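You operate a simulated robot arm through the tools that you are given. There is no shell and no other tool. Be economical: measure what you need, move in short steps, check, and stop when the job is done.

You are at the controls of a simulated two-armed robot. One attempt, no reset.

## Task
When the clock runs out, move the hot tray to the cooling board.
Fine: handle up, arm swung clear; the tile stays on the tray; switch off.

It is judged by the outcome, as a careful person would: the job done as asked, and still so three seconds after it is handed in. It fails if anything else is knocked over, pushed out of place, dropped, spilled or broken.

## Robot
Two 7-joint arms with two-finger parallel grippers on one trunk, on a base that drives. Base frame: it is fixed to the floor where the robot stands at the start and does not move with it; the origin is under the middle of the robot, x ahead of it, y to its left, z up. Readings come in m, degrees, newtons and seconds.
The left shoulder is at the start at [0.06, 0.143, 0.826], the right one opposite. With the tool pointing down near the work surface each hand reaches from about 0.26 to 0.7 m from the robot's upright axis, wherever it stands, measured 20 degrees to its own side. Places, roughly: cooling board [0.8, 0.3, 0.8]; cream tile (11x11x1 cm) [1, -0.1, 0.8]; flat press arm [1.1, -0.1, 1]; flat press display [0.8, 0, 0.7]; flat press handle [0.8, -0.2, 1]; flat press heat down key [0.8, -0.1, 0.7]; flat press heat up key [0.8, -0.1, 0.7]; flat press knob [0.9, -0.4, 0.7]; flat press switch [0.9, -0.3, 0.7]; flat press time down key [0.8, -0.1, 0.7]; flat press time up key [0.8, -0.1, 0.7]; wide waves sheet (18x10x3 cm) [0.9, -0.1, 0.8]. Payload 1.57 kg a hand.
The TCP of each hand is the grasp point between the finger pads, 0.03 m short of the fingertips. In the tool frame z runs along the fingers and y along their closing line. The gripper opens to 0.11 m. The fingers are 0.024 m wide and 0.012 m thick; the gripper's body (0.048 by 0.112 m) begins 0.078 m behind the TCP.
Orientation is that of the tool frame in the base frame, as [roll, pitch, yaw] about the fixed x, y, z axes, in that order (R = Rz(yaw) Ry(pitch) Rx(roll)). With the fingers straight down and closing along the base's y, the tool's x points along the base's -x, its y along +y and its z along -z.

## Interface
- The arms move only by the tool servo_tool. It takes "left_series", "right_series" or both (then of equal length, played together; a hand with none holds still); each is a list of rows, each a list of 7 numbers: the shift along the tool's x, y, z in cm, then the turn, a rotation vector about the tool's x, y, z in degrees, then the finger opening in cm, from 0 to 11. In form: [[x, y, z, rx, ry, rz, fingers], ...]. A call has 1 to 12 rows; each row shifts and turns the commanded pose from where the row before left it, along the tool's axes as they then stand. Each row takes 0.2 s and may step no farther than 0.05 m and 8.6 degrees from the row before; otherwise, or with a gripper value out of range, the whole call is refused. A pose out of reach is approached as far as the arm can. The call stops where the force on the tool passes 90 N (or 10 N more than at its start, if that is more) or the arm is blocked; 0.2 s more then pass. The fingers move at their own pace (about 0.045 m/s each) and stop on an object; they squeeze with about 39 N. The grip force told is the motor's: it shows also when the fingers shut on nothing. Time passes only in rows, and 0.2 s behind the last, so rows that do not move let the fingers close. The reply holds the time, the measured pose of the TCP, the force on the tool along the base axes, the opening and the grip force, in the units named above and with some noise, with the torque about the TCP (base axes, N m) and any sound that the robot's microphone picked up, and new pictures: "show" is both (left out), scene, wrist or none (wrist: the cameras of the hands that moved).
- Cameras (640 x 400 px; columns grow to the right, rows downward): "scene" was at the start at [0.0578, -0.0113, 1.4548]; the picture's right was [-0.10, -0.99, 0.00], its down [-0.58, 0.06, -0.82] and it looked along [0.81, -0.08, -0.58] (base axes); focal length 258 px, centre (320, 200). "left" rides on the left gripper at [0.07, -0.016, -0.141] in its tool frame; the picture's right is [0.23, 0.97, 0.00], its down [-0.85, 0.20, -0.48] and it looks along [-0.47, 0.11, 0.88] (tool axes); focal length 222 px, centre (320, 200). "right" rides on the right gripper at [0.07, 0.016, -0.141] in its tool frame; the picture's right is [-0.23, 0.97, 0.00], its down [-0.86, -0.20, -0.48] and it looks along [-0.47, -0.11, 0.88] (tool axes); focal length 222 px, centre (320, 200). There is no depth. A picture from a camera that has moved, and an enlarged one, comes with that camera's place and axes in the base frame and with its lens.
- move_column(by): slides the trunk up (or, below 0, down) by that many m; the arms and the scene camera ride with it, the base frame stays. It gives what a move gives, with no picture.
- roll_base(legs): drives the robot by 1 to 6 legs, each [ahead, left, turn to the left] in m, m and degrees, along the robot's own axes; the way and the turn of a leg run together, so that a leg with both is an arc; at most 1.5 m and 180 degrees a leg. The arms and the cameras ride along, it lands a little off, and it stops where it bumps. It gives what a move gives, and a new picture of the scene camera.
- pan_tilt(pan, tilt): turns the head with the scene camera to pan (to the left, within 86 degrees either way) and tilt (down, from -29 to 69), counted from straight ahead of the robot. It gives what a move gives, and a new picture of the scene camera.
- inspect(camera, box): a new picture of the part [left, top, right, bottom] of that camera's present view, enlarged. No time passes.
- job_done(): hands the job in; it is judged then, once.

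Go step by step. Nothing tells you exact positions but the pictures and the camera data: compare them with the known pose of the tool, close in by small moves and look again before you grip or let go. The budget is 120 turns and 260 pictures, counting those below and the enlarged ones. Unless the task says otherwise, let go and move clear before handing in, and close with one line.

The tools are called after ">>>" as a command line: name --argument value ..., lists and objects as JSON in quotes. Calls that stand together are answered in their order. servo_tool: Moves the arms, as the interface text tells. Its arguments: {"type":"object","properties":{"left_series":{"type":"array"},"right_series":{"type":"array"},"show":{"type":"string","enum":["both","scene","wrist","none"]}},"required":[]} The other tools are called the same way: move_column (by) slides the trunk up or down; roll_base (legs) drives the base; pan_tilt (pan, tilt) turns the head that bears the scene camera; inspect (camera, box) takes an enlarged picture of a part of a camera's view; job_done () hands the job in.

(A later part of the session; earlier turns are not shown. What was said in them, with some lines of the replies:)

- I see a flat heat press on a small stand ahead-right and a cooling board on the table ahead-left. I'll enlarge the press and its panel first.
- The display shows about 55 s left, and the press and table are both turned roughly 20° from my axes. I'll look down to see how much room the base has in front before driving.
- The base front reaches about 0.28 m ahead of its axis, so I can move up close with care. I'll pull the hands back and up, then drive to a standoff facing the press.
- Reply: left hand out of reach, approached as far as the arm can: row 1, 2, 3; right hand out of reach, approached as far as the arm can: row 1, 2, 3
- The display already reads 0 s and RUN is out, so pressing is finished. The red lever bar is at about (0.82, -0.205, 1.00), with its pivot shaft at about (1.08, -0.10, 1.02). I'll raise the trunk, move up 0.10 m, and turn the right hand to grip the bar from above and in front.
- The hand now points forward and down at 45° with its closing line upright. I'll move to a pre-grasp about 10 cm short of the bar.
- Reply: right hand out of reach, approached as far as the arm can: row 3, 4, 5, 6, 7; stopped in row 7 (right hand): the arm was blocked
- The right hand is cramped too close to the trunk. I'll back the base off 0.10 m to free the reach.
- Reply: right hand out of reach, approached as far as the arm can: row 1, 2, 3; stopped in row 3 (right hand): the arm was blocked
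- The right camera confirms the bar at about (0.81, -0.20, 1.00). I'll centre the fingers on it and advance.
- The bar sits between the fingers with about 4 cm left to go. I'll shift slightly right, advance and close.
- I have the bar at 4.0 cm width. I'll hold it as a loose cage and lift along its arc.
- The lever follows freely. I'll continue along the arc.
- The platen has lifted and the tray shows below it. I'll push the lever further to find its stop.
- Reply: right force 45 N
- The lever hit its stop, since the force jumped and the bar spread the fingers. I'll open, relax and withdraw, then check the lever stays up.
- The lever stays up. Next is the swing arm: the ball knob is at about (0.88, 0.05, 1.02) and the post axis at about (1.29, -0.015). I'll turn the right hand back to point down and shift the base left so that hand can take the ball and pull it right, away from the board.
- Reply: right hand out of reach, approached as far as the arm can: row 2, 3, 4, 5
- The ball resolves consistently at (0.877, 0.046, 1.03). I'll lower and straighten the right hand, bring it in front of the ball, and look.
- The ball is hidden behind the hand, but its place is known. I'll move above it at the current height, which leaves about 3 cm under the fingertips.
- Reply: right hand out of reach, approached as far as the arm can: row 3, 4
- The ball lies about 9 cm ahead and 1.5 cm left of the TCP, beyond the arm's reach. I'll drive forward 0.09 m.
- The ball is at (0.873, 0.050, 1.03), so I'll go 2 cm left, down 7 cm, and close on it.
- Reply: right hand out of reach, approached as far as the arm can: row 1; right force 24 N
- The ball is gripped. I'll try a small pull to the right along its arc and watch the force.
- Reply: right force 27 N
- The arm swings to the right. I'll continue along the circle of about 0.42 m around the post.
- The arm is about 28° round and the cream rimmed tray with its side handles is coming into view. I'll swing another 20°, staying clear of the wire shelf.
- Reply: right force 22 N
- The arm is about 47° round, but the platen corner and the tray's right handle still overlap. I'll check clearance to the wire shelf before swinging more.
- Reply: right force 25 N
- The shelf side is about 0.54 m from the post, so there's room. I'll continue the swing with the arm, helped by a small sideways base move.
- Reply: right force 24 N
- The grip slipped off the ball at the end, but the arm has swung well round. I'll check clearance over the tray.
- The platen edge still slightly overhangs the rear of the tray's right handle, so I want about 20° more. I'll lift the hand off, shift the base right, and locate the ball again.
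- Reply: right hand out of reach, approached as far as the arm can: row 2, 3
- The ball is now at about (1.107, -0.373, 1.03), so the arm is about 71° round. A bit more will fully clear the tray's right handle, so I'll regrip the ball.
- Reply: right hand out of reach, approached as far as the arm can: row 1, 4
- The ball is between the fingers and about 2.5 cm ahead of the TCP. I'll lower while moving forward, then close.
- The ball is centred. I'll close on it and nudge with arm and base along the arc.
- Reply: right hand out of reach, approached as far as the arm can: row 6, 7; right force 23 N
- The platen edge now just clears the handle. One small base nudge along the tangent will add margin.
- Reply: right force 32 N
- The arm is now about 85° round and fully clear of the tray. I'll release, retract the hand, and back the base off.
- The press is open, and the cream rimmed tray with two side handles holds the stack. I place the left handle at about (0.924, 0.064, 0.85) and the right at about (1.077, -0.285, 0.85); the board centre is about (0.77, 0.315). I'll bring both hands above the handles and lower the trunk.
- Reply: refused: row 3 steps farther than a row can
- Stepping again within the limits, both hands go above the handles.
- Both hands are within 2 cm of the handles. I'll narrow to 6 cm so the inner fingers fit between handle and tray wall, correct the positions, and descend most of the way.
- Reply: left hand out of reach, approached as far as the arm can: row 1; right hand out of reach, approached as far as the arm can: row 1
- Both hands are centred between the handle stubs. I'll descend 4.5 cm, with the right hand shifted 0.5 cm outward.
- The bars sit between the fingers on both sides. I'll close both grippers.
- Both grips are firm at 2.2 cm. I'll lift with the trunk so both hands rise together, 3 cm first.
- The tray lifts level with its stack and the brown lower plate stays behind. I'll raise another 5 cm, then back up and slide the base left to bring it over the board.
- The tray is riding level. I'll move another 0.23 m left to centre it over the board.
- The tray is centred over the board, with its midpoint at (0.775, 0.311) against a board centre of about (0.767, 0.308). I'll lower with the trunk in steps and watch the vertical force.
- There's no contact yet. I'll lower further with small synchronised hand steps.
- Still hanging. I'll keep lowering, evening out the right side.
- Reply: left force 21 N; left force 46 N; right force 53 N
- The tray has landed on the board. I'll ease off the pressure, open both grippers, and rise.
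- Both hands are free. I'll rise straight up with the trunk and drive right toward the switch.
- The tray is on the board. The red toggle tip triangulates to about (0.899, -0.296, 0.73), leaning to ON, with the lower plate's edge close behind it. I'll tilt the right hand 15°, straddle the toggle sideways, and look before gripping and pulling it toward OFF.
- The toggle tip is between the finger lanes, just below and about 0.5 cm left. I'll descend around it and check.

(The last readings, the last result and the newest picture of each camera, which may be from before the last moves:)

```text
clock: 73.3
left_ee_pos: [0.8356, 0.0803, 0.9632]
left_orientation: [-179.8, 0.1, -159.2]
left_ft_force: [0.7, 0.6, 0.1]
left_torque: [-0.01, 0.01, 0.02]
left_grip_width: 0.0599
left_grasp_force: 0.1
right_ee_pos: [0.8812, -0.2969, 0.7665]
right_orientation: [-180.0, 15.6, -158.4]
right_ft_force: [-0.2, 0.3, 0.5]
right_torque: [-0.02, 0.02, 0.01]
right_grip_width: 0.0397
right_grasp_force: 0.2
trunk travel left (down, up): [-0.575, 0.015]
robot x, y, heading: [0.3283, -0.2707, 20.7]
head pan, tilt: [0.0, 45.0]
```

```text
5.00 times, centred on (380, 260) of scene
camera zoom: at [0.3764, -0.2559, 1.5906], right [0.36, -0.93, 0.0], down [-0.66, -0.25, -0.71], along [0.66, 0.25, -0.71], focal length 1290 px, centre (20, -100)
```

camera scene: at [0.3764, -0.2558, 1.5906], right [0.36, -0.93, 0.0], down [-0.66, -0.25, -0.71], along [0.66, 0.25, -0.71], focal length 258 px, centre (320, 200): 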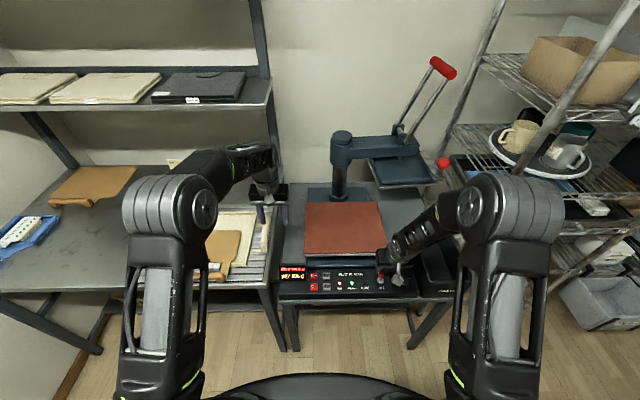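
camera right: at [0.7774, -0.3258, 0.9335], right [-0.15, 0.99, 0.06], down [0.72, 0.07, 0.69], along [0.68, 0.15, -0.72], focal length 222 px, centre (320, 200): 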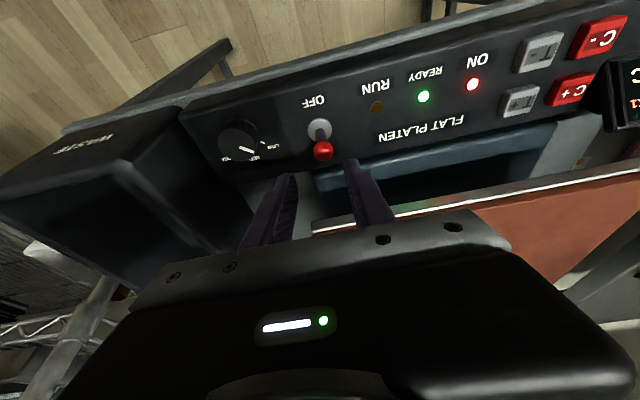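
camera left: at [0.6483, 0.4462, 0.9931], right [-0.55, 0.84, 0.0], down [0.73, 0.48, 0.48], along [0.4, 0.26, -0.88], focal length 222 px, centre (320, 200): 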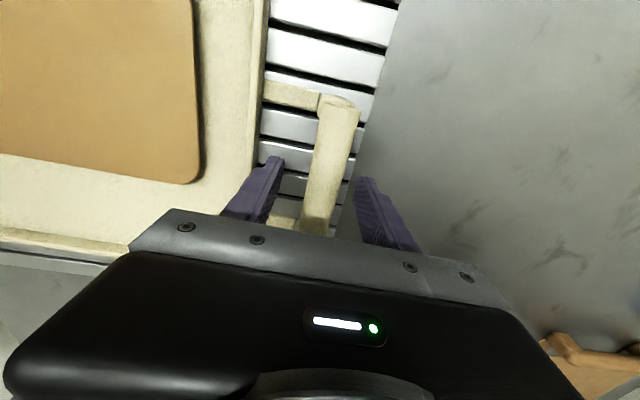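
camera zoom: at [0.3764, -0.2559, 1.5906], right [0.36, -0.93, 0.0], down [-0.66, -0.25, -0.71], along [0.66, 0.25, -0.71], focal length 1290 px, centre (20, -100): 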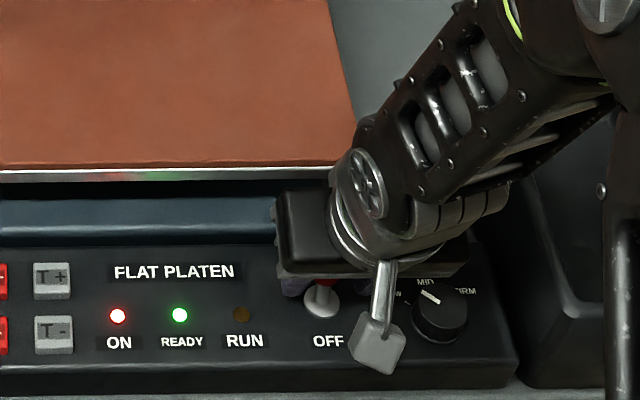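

The tip is at z ≈ 0.743, just inside the fingertips. I'll go 1 cm deeper, close on it, and pull toward OFF.

>>> servo_tool --right_series '[[0.1, 0, 0.9, 0, 0, 0, 4], [0, 0, 0, 0, 0, 0, 0], [0, 0, 0, 0, 0, 0, 0], [0, 0, 0, 0, 0, 0, 0], [0.9, 0, -0.5, 0, 0, 0, 0], [0.96, 0, -0.35, 0, 0, 0, 0], [0.96, 0, -0.1, 0, 0, 0, 0], [0.96, 0, 0, 0, 0, 0, 0]]' --show "none"

>>> inspect --camera "right" --box '[220, 60, 460, 260]'

>>> inspect --camera "scene" --box '[270, 220, 430, 320]'

```text
clock: 75.1
left_ee_pos: [0.8351, 0.0803, 0.9618]
left_orientation: [180.0, 0.0, -159.3]
left_ft_force: [0.3, 0.5, -0.3]
left_torque: [0.01, 0.03, -0.03]
left_grip_width: 0.0599
left_grasp_force: 0.0
right_ee_pos: [0.8431, -0.3127, 0.7556]
right_orientation: [-179.9, 15.5, -158.5]
right_ft_force: [0.4, -0.3, -0.2]
right_torque: [0.0, -0.03, -0.06]
right_grip_width: 0.0
right_grasp_force: 21.1
trunk travel left (down, up): [-0.575, 0.015]
robot x, y, heading: [0.3262, -0.2712, 20.9]
head pan, tilt: [0.0, 45.0]
```

```text
2.00 times, centred on (340, 160) of right
camera zoom: at [0.7391, -0.3347, 0.8734], right [-0.15, 0.99, 0.06], down [0.72, 0.07, 0.69], along [0.68, 0.15, -0.72], focal length 444 px, centre (280, 280)
```

zoom: 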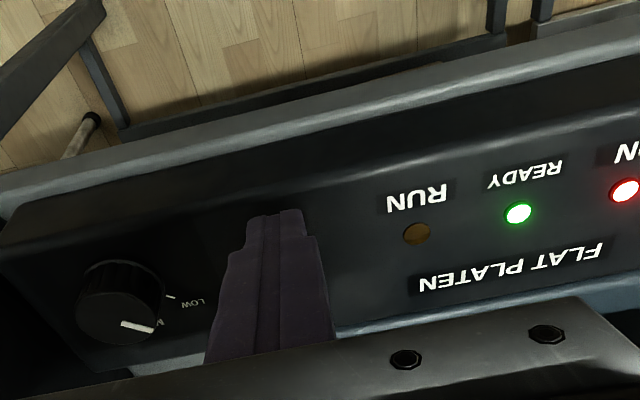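

```text
4.00 times, centred on (350, 270) of scene
camera zoom: at [0.3759, -0.256, 1.5907], right [0.36, -0.93, 0.0], down [-0.66, -0.25, -0.71], along [0.66, 0.25, -0.71], focal length 1032 px, centre (200, -80)
```

zoom: 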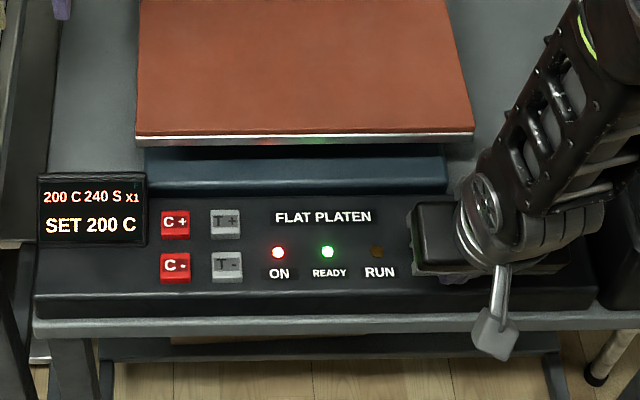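

The fingers slipped off and the switch is still ON. I'll lift, reposition 1 cm further back behind the tip, and go slightly deeper.

>>> servo_tool --right_series '[[-0.7, 0, -2.4, 0, 0, 0, 0], [-0.7, 0, -2.4, 0, 0, 0, 4], [-2.4, 0, 0.7, 0, 0, 0, 4], [-2.45, 0, 0.67, 0, 0, 0, 4], [0.5, 0, 1.75, 0, 0, 0, 4], [0.45, 0, 1.75, 0, 0, 0, 4], [0.5, 0, 1.7, 0, 0, 0, 4]]' --show "none"

>>> inspect --camera "right" --box '[220, 60, 460, 260]'

```text
clock: 76.7
left_ee_pos: [0.8359, 0.0787, 0.9627]
left_orientation: [-179.9, 0.0, -159.1]
left_ft_force: [0.1, -0.3, 0.2]
left_torque: [0.0, 0.01, 0.0]
left_grip_width: 0.0598
left_grasp_force: 0.0
right_ee_pos: [0.8906, -0.2931, 0.7522]
right_orientation: [-179.9, 15.7, -158.3]
right_ft_force: [0.1, 0.3, 0.4]
right_torque: [-0.02, 0.0, 0.03]
right_grip_width: 0.0398
right_grasp_force: 0.0
trunk travel left (down, up): [-0.575, 0.015]
robot x, y, heading: [0.3275, -0.2742, 20.6]
head pan, tilt: [0.0, 45.0]
```

```text
2.00 times, centred on (340, 160) of right
camera zoom: at [0.7865, -0.3157, 0.8685], right [-0.15, 0.99, 0.06], down [0.72, 0.07, 0.69], along [0.68, 0.15, -0.72], focal length 444 px, centre (280, 280)
```

zoom: 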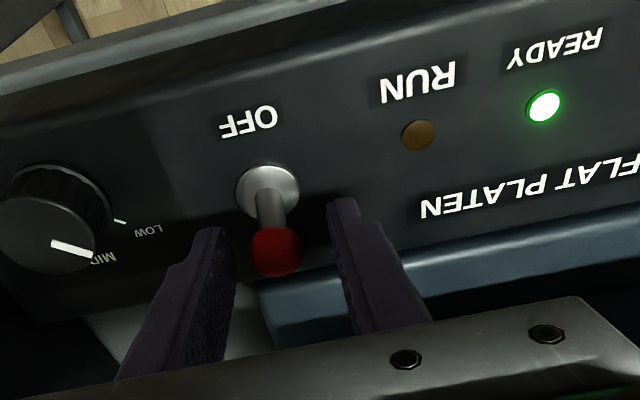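

The ball now lies right at the TCP. I'll close and confirm the grip width before pulling.

>>> servo_tool --right_series '[[0, 0, 0, 0, 0, 0, 0], [0, 0, 0, 0, 0, 0, 0], [0, 0, 0, 0, 0, 0, 0], [0, 0, 0, 0, 0, 0, 0]]' --show "none"

>>> inspect --camera "right" --box '[220, 60, 460, 260]'

```text
clock: 77.7
left_ee_pos: [0.8363, 0.0797, 0.9628]
left_orientation: [-180.0, 0.1, -159.2]
left_ft_force: [0.3, -0.4, -0.1]
left_torque: [0.03, 0.0, -0.03]
left_grip_width: 0.06
left_grasp_force: 0.1
right_ee_pos: [0.8903, -0.2945, 0.7521]
right_orientation: [-179.9, 15.6, -158.6]
right_ft_force: [2.4, -3.6, -0.4]
right_torque: [0.01, -0.09, -0.02]
right_grip_width: 0.0193
right_grasp_force: 33.2
trunk travel left (down, up): [-0.575, 0.015]
robot x, y, heading: [0.3286, -0.2742, 20.9]
head pan, tilt: [0.0, 45.0]
```

```text
2.00 times, centred on (340, 160) of right
camera zoom: at [0.7866, -0.3166, 0.8686], right [-0.15, 0.99, 0.06], down [0.72, 0.07, 0.69], along [0.68, 0.15, -0.72], focal length 444 px, centre (280, 280)
```

zoom: 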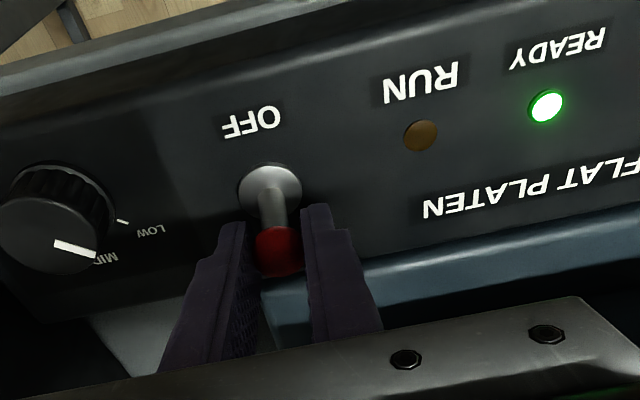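

I have it at 1.9 cm. Now I'll pull gently toward OFF.

>>> servo_tool --right_series '[[0.55, 0, -0.3, 0, 0, 0, 0], [0.55, 0, -0.25, 0, 0, 0, 0], [0.6, 0, -0.1, 0, 0, 0, 0], [0.6, 0, 0, 0, 0, 0, 0], [0.6, 0, 0.1, 0, 0, 0, 0]]' --show "none"

>>> inspect --camera "right" --box '[220, 60, 460, 260]'

>>> inspect --camera "scene" --box '[270, 220, 430, 320]'

```text
clock: 78.9
left_ee_pos: [0.8348, 0.0802, 0.9641]
left_orientation: [-179.9, -0.1, -159.1]
left_ft_force: [-0.3, 0.0, -0.1]
left_torque: [-0.03, -0.02, 0.01]
left_grip_width: 0.0599
left_grasp_force: 0.1
right_ee_pos: [0.8717, -0.3021, 0.7524]
right_orientation: [-179.9, 16.5, -158.3]
right_ft_force: [21.1, 0.5, 23.2]
right_torque: [0.49, -0.89, -0.05]
right_grip_width: 0.0194
right_grasp_force: 33.5
trunk travel left (down, up): [-0.575, 0.015]
robot x, y, heading: [0.3303, -0.2747, 20.9]
head pan, tilt: [0.0, 45.0]
```

```text
2.00 times, centred on (340, 160) of right
camera zoom: at [0.7648, -0.3252, 0.8669], right [-0.15, 0.99, 0.06], down [0.71, 0.07, 0.7], along [0.69, 0.15, -0.71], focal length 444 px, centre (280, 280)
```

zoom: 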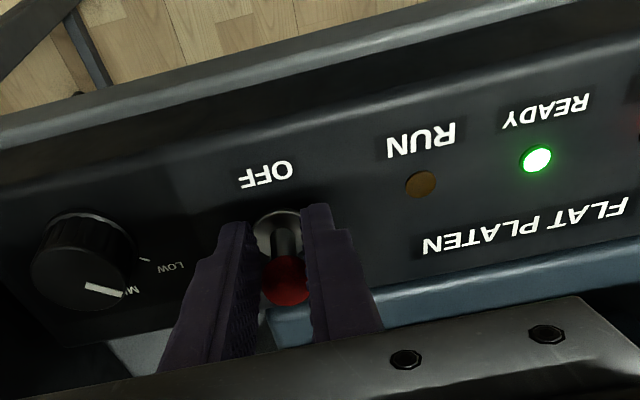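

```text
4.00 times, centred on (350, 270) of scene
camera zoom: at [0.3759, -0.256, 1.5911], right [0.36, -0.93, 0.0], down [-0.66, -0.25, -0.71], along [0.66, 0.25, -0.71], focal length 1032 px, centre (200, -80)
```

zoom: 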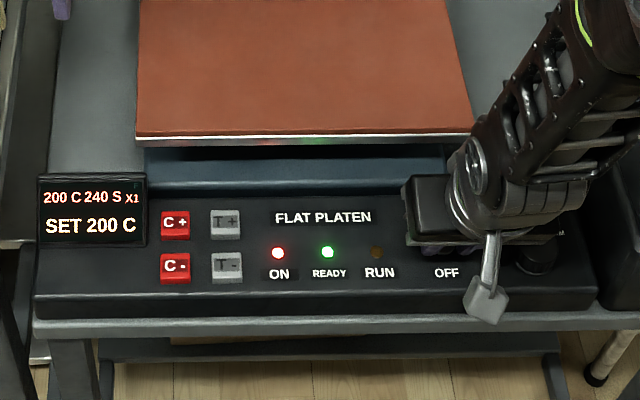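

The toggle has moved part-way and the upward reaction suggests its arc is steeper. I'll continue pulling with a little more lift.

>>> servo_tool --right_series '[[0.4, 0, -0.7, 0, 0, 0, 0], [0.6, 0, -0.3, 0, 0, 0, 0], [0.6, 0, -0.2, 0, 0, 0, 0]]' --show "none"

>>> inspect --camera "right" --box '[220, 60, 460, 260]'

>>> inspect --camera "scene" --box '[270, 220, 430, 320]'

```text
clock: 79.7
left_ee_pos: [0.8367, 0.0787, 0.9623]
left_orientation: [-180.0, 0.0, -159.2]
left_ft_force: [-0.3, -0.3, 0.2]
left_torque: [0.02, 0.0, 0.01]
left_grip_width: 0.0603
left_grasp_force: 0.2
right_ee_pos: [0.8465, -0.3111, 0.757]
right_orientation: [-179.9, 15.6, -158.3]
right_ft_force: [0.1, -0.5, 0.5]
right_torque: [-0.02, 0.0, 0.03]
right_grip_width: 0.0002
right_grasp_force: 21.6
trunk travel left (down, up): [-0.575, 0.015]
robot x, y, heading: [0.3274, -0.272, 20.7]
head pan, tilt: [0.0, 45.0]
heard: click, click
```

```text
2.00 times, centred on (340, 160) of right
camera zoom: at [0.7427, -0.3328, 0.8734], right [-0.15, 0.99, 0.06], down [0.72, 0.07, 0.69], along [0.68, 0.15, -0.72], focal length 444 px, centre (280, 280)
```

zoom: 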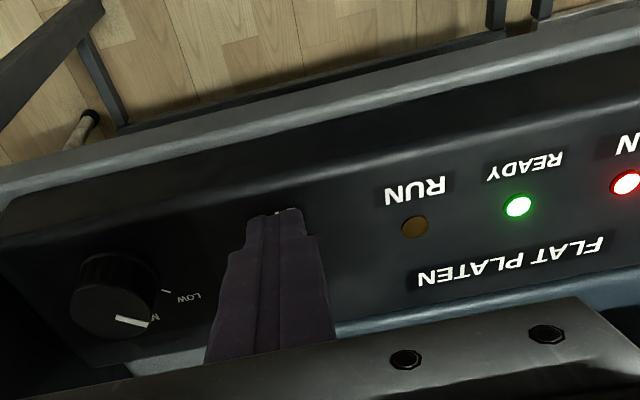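

```text
4.00 times, centred on (350, 270) of scene
camera zoom: at [0.3754, -0.2561, 1.5906], right [0.36, -0.93, 0.0], down [-0.66, -0.25, -0.71], along [0.66, 0.25, -0.71], focal length 1032 px, centre (200, -80)
```

zoom: 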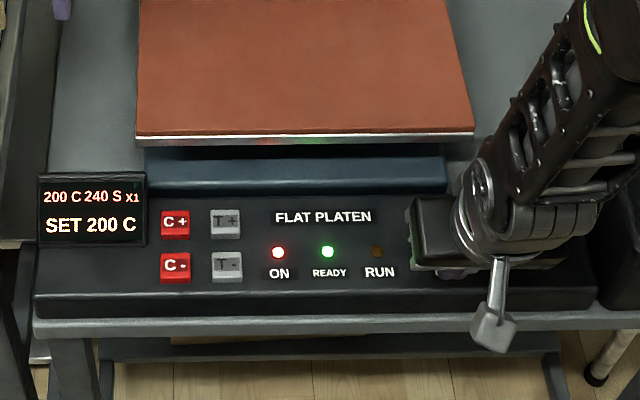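

I heard two clicks, but the lights are still on. I'll lift the hand and look at the toggle.

>>> servo_tool --right_series '[[0, 0, -3, 0, 0, 0, 0], [0, 0, -3, 0, 0, 0, 0], [0, 0, -2, 0, 0, 0, 0]]' --show "none"

>>> inspect --camera "right" --box '[220, 60, 460, 260]'

>>> inspect --camera "scene" --box '[320, 220, 440, 300]'

```text
clock: 80.5
left_ee_pos: [0.835, 0.0809, 0.962]
left_orientation: [180.0, 0.0, -159.3]
left_ft_force: [-1.0, 0.3, 0.5]
left_torque: [0.02, -0.01, 0.0]
left_grip_width: 0.0599
left_grasp_force: 0.0
right_ee_pos: [0.8269, -0.3231, 0.8336]
right_orientation: [-179.9, 15.7, -158.5]
right_ft_force: [-0.2, 0.6, -0.2]
right_torque: [0.05, -0.01, 0.02]
right_grip_width: 0.0001
right_grasp_force: 21.2
trunk travel left (down, up): [-0.575, 0.015]
robot x, y, heading: [0.3288, -0.2684, 20.7]
head pan, tilt: [0.0, 45.0]
```

```text
2.00 times, centred on (340, 160) of right
camera zoom: at [0.7234, -0.3439, 0.9501], right [-0.15, 0.99, 0.06], down [0.72, 0.07, 0.69], along [0.68, 0.15, -0.72], focal length 444 px, centre (280, 280)
```

zoom: 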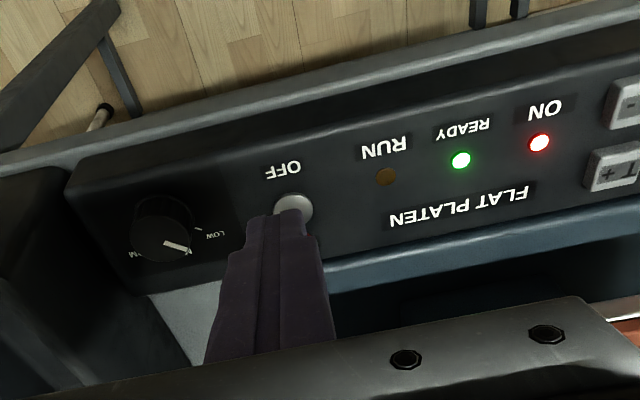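

```text
5.00 times, centred on (380, 260) of scene
camera zoom: at [0.3754, -0.2561, 1.5906], right [0.36, -0.93, 0.0], down [-0.66, -0.25, -0.71], along [0.66, 0.25, -0.71], focal length 1290 px, centre (20, -100)
```

zoom: 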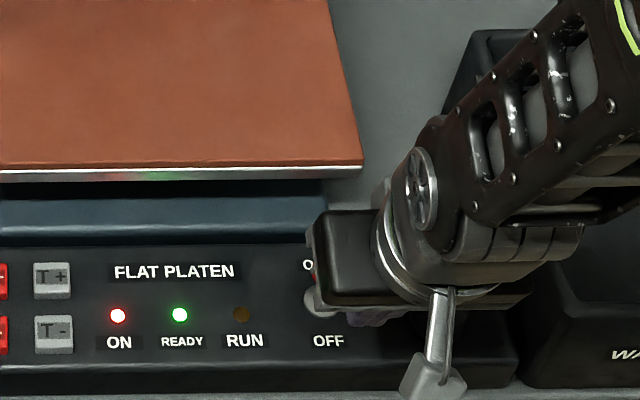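

The toggle is still on the ON side. I'll hook it instead: fingers closed, tilted 25°, slid down behind the tip, then pulled toward me and held past OFF.

>>> servo_tool --right_series '[[0, 0, 0, 0, -5, 0, 0], [0, 0, 0, 0, -5, 0, 0], [-2.23, -0.12, 1.38, 0, 0, 0, 0], [-2.23, -0.13, 1.38, 0, 0, 0, 0]]' --show "none"

>>> inspect --camera "right" --box '[220, 60, 460, 260]'

>>> inspect --camera "scene" --box '[320, 220, 440, 300]'

```text
clock: 81.5
left_ee_pos: [0.835, 0.0806, 0.9628]
left_orientation: [-180.0, 0.0, -159.2]
left_ft_force: [-0.3, -0.3, 0.6]
left_torque: [0.0, 0.0, 0.03]
left_grip_width: 0.0599
left_grasp_force: 0.0
right_ee_pos: [0.8776, -0.3009, 0.8271]
right_orientation: [-179.9, 25.8, -158.4]
right_ft_force: [0.3, 0.2, -0.1]
right_torque: [0.03, 0.01, -0.03]
right_grip_width: 0.0002
right_grasp_force: 21.4
trunk travel left (down, up): [-0.575, 0.015]
robot x, y, heading: [0.3311, -0.2698, 20.8]
head pan, tilt: [0.0, 45.0]
```

```text
2.00 times, centred on (340, 160) of right
camera zoom: at [0.7557, -0.3312, 0.9239], right [-0.17, 0.98, 0.1], down [0.6, 0.02, 0.8], along [0.79, 0.19, -0.59], focal length 444 px, centre (280, 280)
```

zoom: 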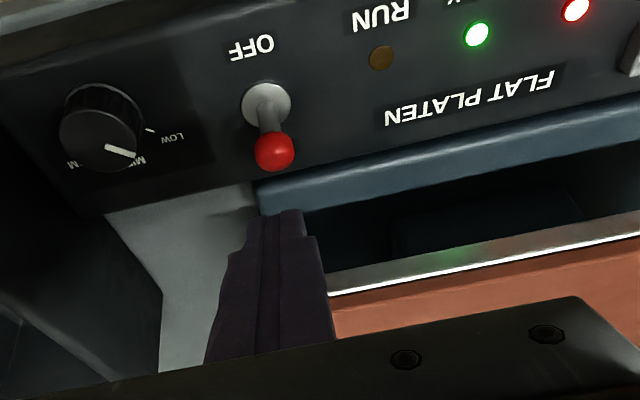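

```text
5.00 times, centred on (380, 260) of scene
camera zoom: at [0.3762, -0.2559, 1.5906], right [0.36, -0.93, 0.0], down [-0.66, -0.25, -0.71], along [0.66, 0.25, -0.71], focal length 1290 px, centre (20, -100)
```

zoom: 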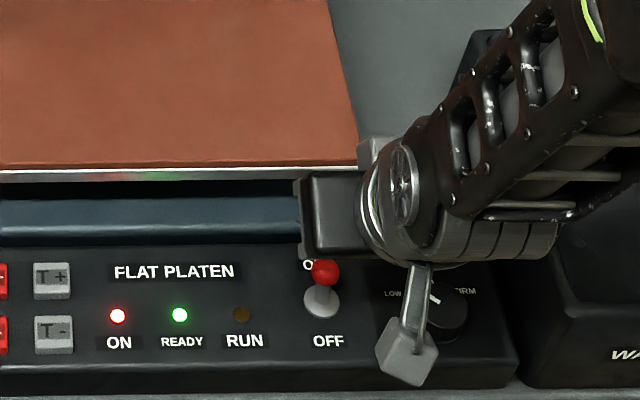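

The ball is clearly visible ahead of the fingers. I'll slide down behind it.

>>> servo_tool --right_series '[[0, -0.5, 1.7, 0, 0, 0, 0], [0, 0, 1.7, 0, 0, 0, 0], [0, 0, 1.6, 0, 0, 0, 0]]' --show "none"

>>> inspect --camera "right" --box '[220, 60, 460, 260]'

```text
clock: 82.3
left_ee_pos: [0.8373, 0.0797, 0.9633]
left_orientation: [-180.0, 0.0, -159.1]
left_ft_force: [-0.5, 0.5, -0.1]
left_torque: [0.01, 0.0, -0.05]
left_grip_width: 0.0602
left_grasp_force: 0.0
right_ee_pos: [0.9001, -0.2988, 0.7819]
right_orientation: [-180.0, 25.7, -158.4]
right_ft_force: [-0.3, 0.6, -0.1]
right_torque: [-0.01, 0.01, 0.0]
right_grip_width: 0.0
right_grasp_force: 21.6
trunk travel left (down, up): [-0.575, 0.015]
robot x, y, heading: [0.329, -0.2686, 20.7]
head pan, tilt: [0.0, 45.0]
```

```text
2.00 times, centred on (340, 160) of right
camera zoom: at [0.7779, -0.3282, 0.8785], right [-0.17, 0.98, 0.1], down [0.6, 0.02, 0.8], along [0.79, 0.19, -0.59], focal length 444 px, centre (280, 280)
```

zoom: 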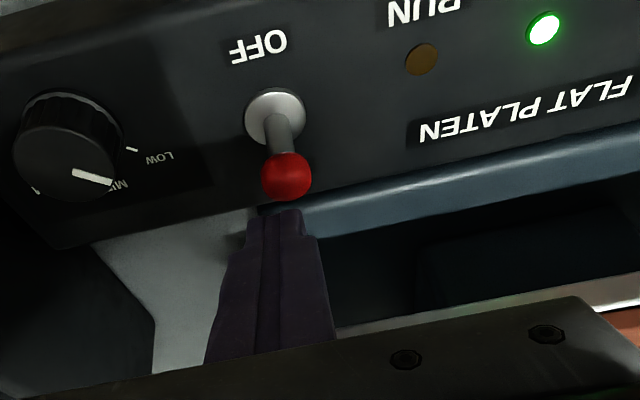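

The fingertip is just behind the ball. I'll go 1.7 cm lower, then pull straight back 5 cm.

>>> servo_tool --right_series '[[0, 0, 1.7, 0, 0, 0, 0], [0.9, 0, -0.43, 0, 0, 0, 0], [0.9, 0, -0.43, 0, 0, 0, 0], [0.9, 0, -0.43, 0, 0, 0, 0], [0.9, 0, -0.43, 0, 0, 0, 0], [0.9, 0, -0.43, 0, 0, 0, 0]]' --show "none"

>>> inspect --camera "right" --box '[220, 60, 460, 260]'

>>> inspect --camera "scene" --box '[270, 220, 430, 320]'

```text
clock: 83.7
left_ee_pos: [0.8414, 0.0831, 0.9591]
left_orientation: [180.0, -0.4, -159.1]
left_ft_force: [0.3, -0.8, -0.4]
left_torque: [0.0, 0.03, 0.0]
left_grip_width: 0.0603
left_grasp_force: 0.0
right_ee_pos: [0.883, -0.306, 0.7747]
right_orientation: [-179.6, 28.4, -158.3]
right_ft_force: [77.7, 29.4, -10.8]
right_torque: [0.54, -1.68, -0.62]
right_grip_width: 0.0
right_grasp_force: 21.0
trunk travel left (down, up): [-0.575, 0.015]
robot x, y, heading: [0.3289, -0.2719, 21.0]
head pan, tilt: [0.0, 45.0]
heard: click
```

```text
2.00 times, centred on (340, 160) of right
camera zoom: at [0.757, -0.3371, 0.8651], right [-0.17, 0.98, 0.1], down [0.56, 0.01, 0.83], along [0.81, 0.2, -0.55], focal length 444 px, centre (280, 280)
```

zoom: 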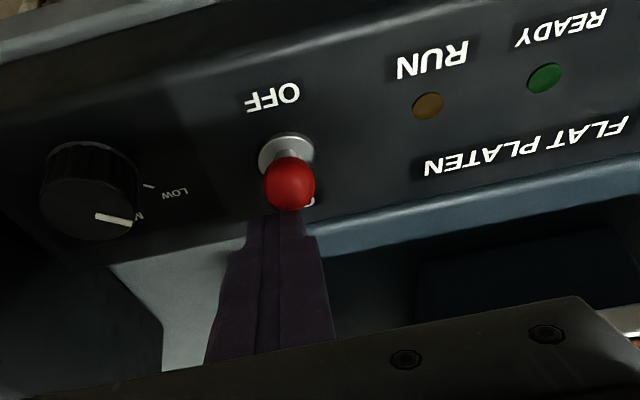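

```text
4.00 times, centred on (350, 270) of scene
camera zoom: at [0.3864, -0.2523, 1.5902], right [0.36, -0.93, 0.0], down [-0.67, -0.25, -0.7], along [0.66, 0.25, -0.71], focal length 1032 px, centre (200, -80)
```

zoom: 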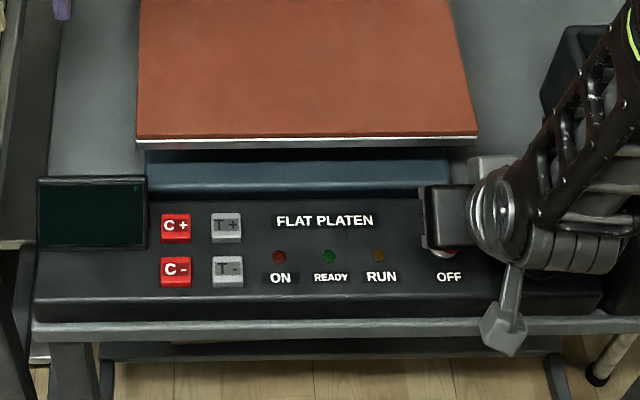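

The display and lamps are dark: the switch is off. I'll ease forward off the toggle, lift away, and check that it stays off.

>>> servo_tool --right_series '[[-0.9, 0, 0.43, 0, 0, 0, 0], [-0.9, 0, 0.43, 0, 0, 0, 0], [-0.9, 0, 0.43, 0, 0, 0, 0], [-0.2, 0, 0.1, 0, 0, 0, 0], [0, 0, -2.5, 0, 0, 0, 0], [0, 0, -3, 0, 0, 0, 0], [0, 0, -3, 0, 0, 0, 0], [1, 0, -4, 0, 0, 0, 0], [3, 0, -3, 0, 0, 0, 0], [4, 0, 0, 0, 0, 0, 0], [4, 0, 0, 0, 0, 0, 0]]' --show "scene"

>>> inspect --camera "scene" --box '[270, 220, 430, 320]'

```text
clock: 86.1
left_ee_pos: [0.8364, 0.0815, 0.9616]
left_orientation: [180.0, 0.1, -159.2]
left_ft_force: [-0.3, -0.2, 0.9]
left_torque: [0.0, 0.0, -0.02]
left_grip_width: 0.0599
left_grasp_force: 0.1
right_ee_pos: [0.7951, -0.3507, 0.8426]
right_orientation: [-180.0, 25.6, -158.5]
right_ft_force: [0.8, -0.4, 0.3]
right_torque: [-0.05, -0.03, -0.04]
right_grip_width: 0.0
right_grasp_force: 21.6
right hand out of reach, approached as far as the arm can: row 9, 10, 11
trunk travel left (down, up): [-0.575, 0.015]
robot x, y, heading: [0.3299, -0.2718, 20.8]
head pan, tilt: [0.0, 45.0]
camera scene: at [0.3762, -0.2562, 1.5907], right [0.36, -0.93, 0.0], down [-0.66, -0.25, -0.71], along [0.66, 0.25, -0.71], focal length 258 px, centre (320, 200)
```

scene: 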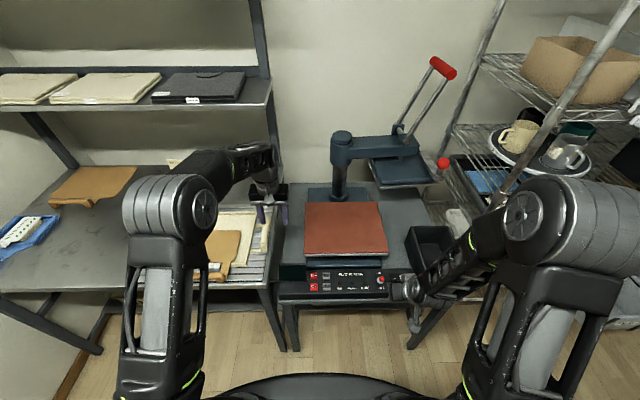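

```text
4.00 times, centred on (350, 270) of scene
camera zoom: at [0.3762, -0.2562, 1.5907], right [0.36, -0.93, 0.0], down [-0.66, -0.25, -0.71], along [0.66, 0.25, -0.71], focal length 1032 px, centre (200, -80)
```

zoom: 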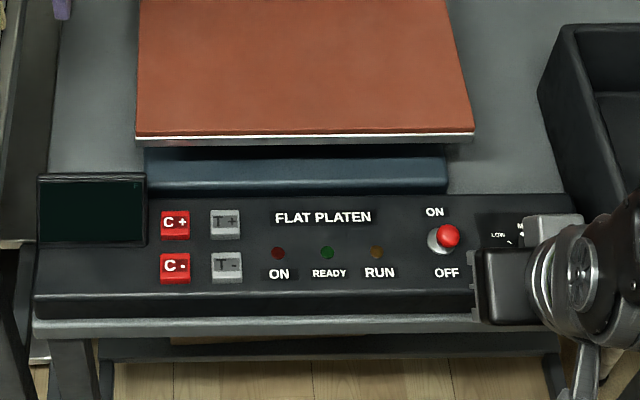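

The switch stays off. I'll back away and check the whole scene.

>>> roll_base --legs '[[-0.25, 0, 0]]'

>>> pan_tilt --pan 5 --tilt 32

>>> inspect --camera "scene" --box '[160, 110, 480, 310]'

```text
clock: 87.9
left_ee_pos: [0.6042, -0.0119, 0.9632]
left_orientation: [-180.0, 0.2, -159.5]
left_ft_force: [0.2, 0.1, 0.2]
left_torque: [0.01, -0.02, 0.01]
left_grip_width: 0.0598
left_grasp_force: 0.0
right_ee_pos: [0.5605, -0.4412, 0.8433]
right_orientation: [-180.0, 25.7, -158.8]
right_ft_force: [1.1, -0.2, 0.1]
right_torque: [0.02, -0.03, -0.02]
right_grip_width: 0.0
right_grasp_force: 21.2
trunk travel left (down, up): [-0.575, 0.015]
robot x, y, heading: [0.0942, -0.3621, 20.6]
head pan, tilt: [0.0, 45.0]
camera scene: at [0.1419, -0.3445, 1.5907], right [0.35, -0.94, 0.0], down [-0.66, -0.25, -0.71], along [0.66, 0.25, -0.71], focal length 258 px, centre (320, 200)
```

scene: 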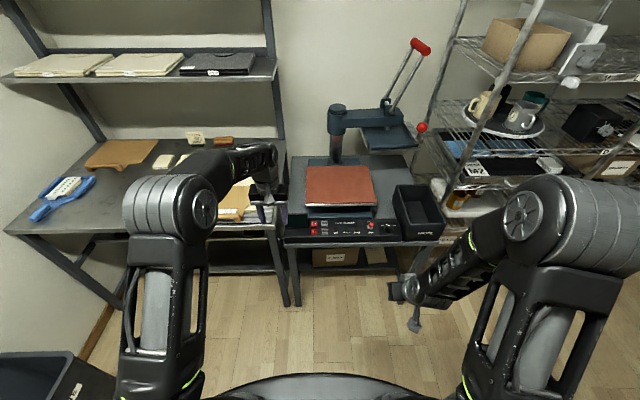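

```text
clock: 88.7
left_ee_pos: [0.6049, -0.0105, 0.9625]
left_orientation: [179.9, 0.0, -159.5]
left_ft_force: [-0.8, -0.5, 0.4]
left_torque: [0.03, 0.02, -0.01]
left_grip_width: 0.06
left_grasp_force: 0.0
right_ee_pos: [0.5597, -0.4414, 0.8426]
right_orientation: [-179.9, 25.7, -158.7]
right_ft_force: [0.3, 0.3, 0.3]
right_torque: [0.0, -0.02, 0.02]
right_grip_width: 0.0
right_grasp_force: 21.8
trunk travel left (down, up): [-0.575, 0.015]
robot x, y, heading: [0.0938, -0.3606, 20.5]
head pan, tilt: [5.0, 32.0]
camera scene: at [0.1479, -0.334, 1.61], right [0.43, -0.9, 0.0], down [-0.48, -0.23, -0.85], along [0.77, 0.36, -0.53], focal length 258 px, centre (320, 200)
```

scene: 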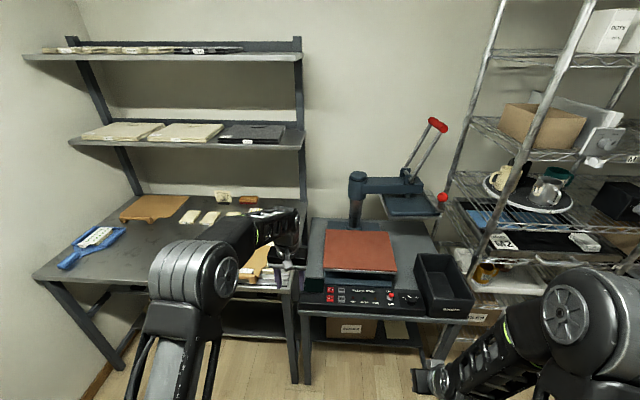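

```text
2.00 times, centred on (320, 210) of scene
camera zoom: at [0.1479, -0.334, 1.61], right [0.43, -0.9, 0.0], down [-0.48, -0.23, -0.85], along [0.77, 0.36, -0.53], focal length 516 px, centre (320, 180)
```

zoom: 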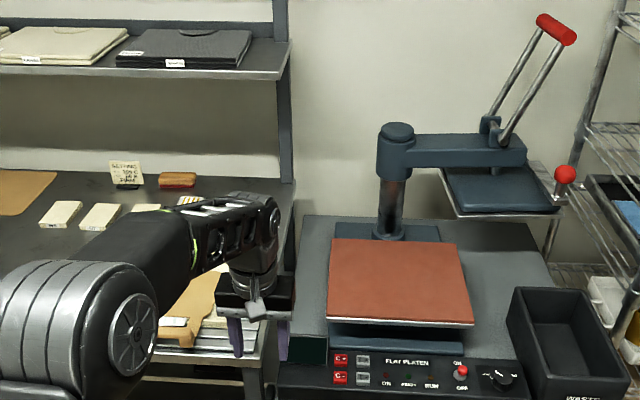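

The lever is up, the arm is clear and the switch is off. My left arm hides the tray, so I'll shift the base for a final look at it.

>>> roll_base --legs '[[-0.05, 0.4, 0]]'

>>> inspect --camera "scene" --box '[220, 150, 420, 280]'

```text
clock: 91.2
left_ee_pos: [0.4185, 0.3523, 0.9626]
left_orientation: [180.0, 0.0, -160.0]
left_ft_force: [0.1, -0.1, 0.0]
left_torque: [-0.05, 0.0, -0.01]
left_grip_width: 0.0601
left_grasp_force: 0.0
right_ee_pos: [0.3708, -0.0782, 0.8437]
right_orientation: [-179.9, 25.8, -159.2]
right_ft_force: [-0.2, 0.0, -0.4]
right_torque: [-0.01, -0.02, -0.05]
right_grip_width: 0.0
right_grasp_force: 21.0
trunk travel left (down, up): [-0.575, 0.015]
robot x, y, heading: [-0.093, 0.0032, 20.1]
head pan, tilt: [5.0, 32.0]
camera scene: at [-0.0412, 0.0318, 1.6101], right [0.42, -0.91, 0.0], down [-0.48, -0.22, -0.85], along [0.77, 0.36, -0.53], focal length 258 px, centre (320, 200)
```

scene: 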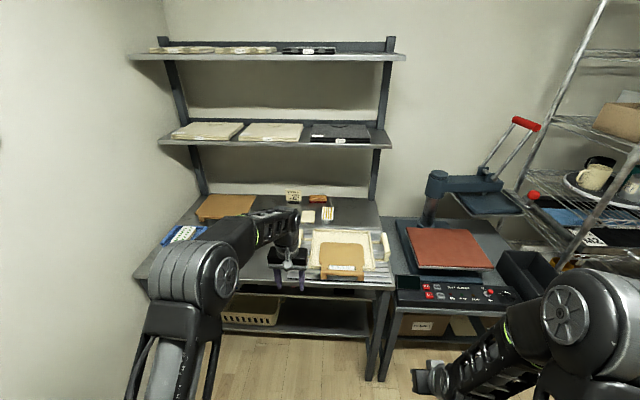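

```text
3.08 times, centred on (320, 215) of scene
camera zoom: at [-0.0412, 0.0318, 1.6101], right [0.42, -0.91, 0.0], down [-0.48, -0.22, -0.85], along [0.77, 0.36, -0.53], focal length 794 px, centre (320, 154)
```

zoom: 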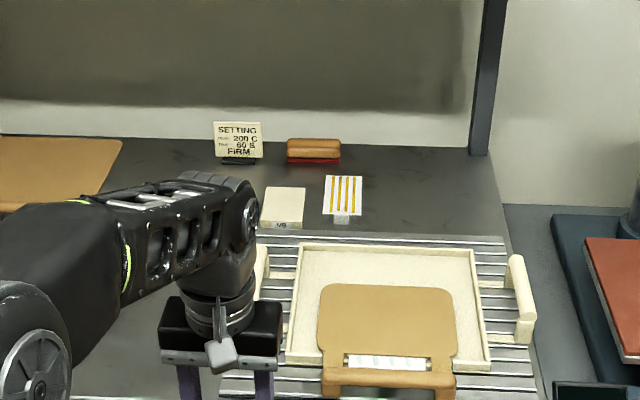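

The tray rests level on the cooling board with its stack undisturbed. The lever is up, the press arm is swung clear, the switch is off and both hands are empty, so I'm handing in.

>>> job_done

```text
The job is handed in.
```

The job is handed in: after the clock reached zero I moved the hot tray, with its stack still on it, onto the cooling board. The handle is up, the press arm is swung clear and the switch is off. I never saw the tile itself, because it lies under the tan cover, but nothing on the tray shifted.
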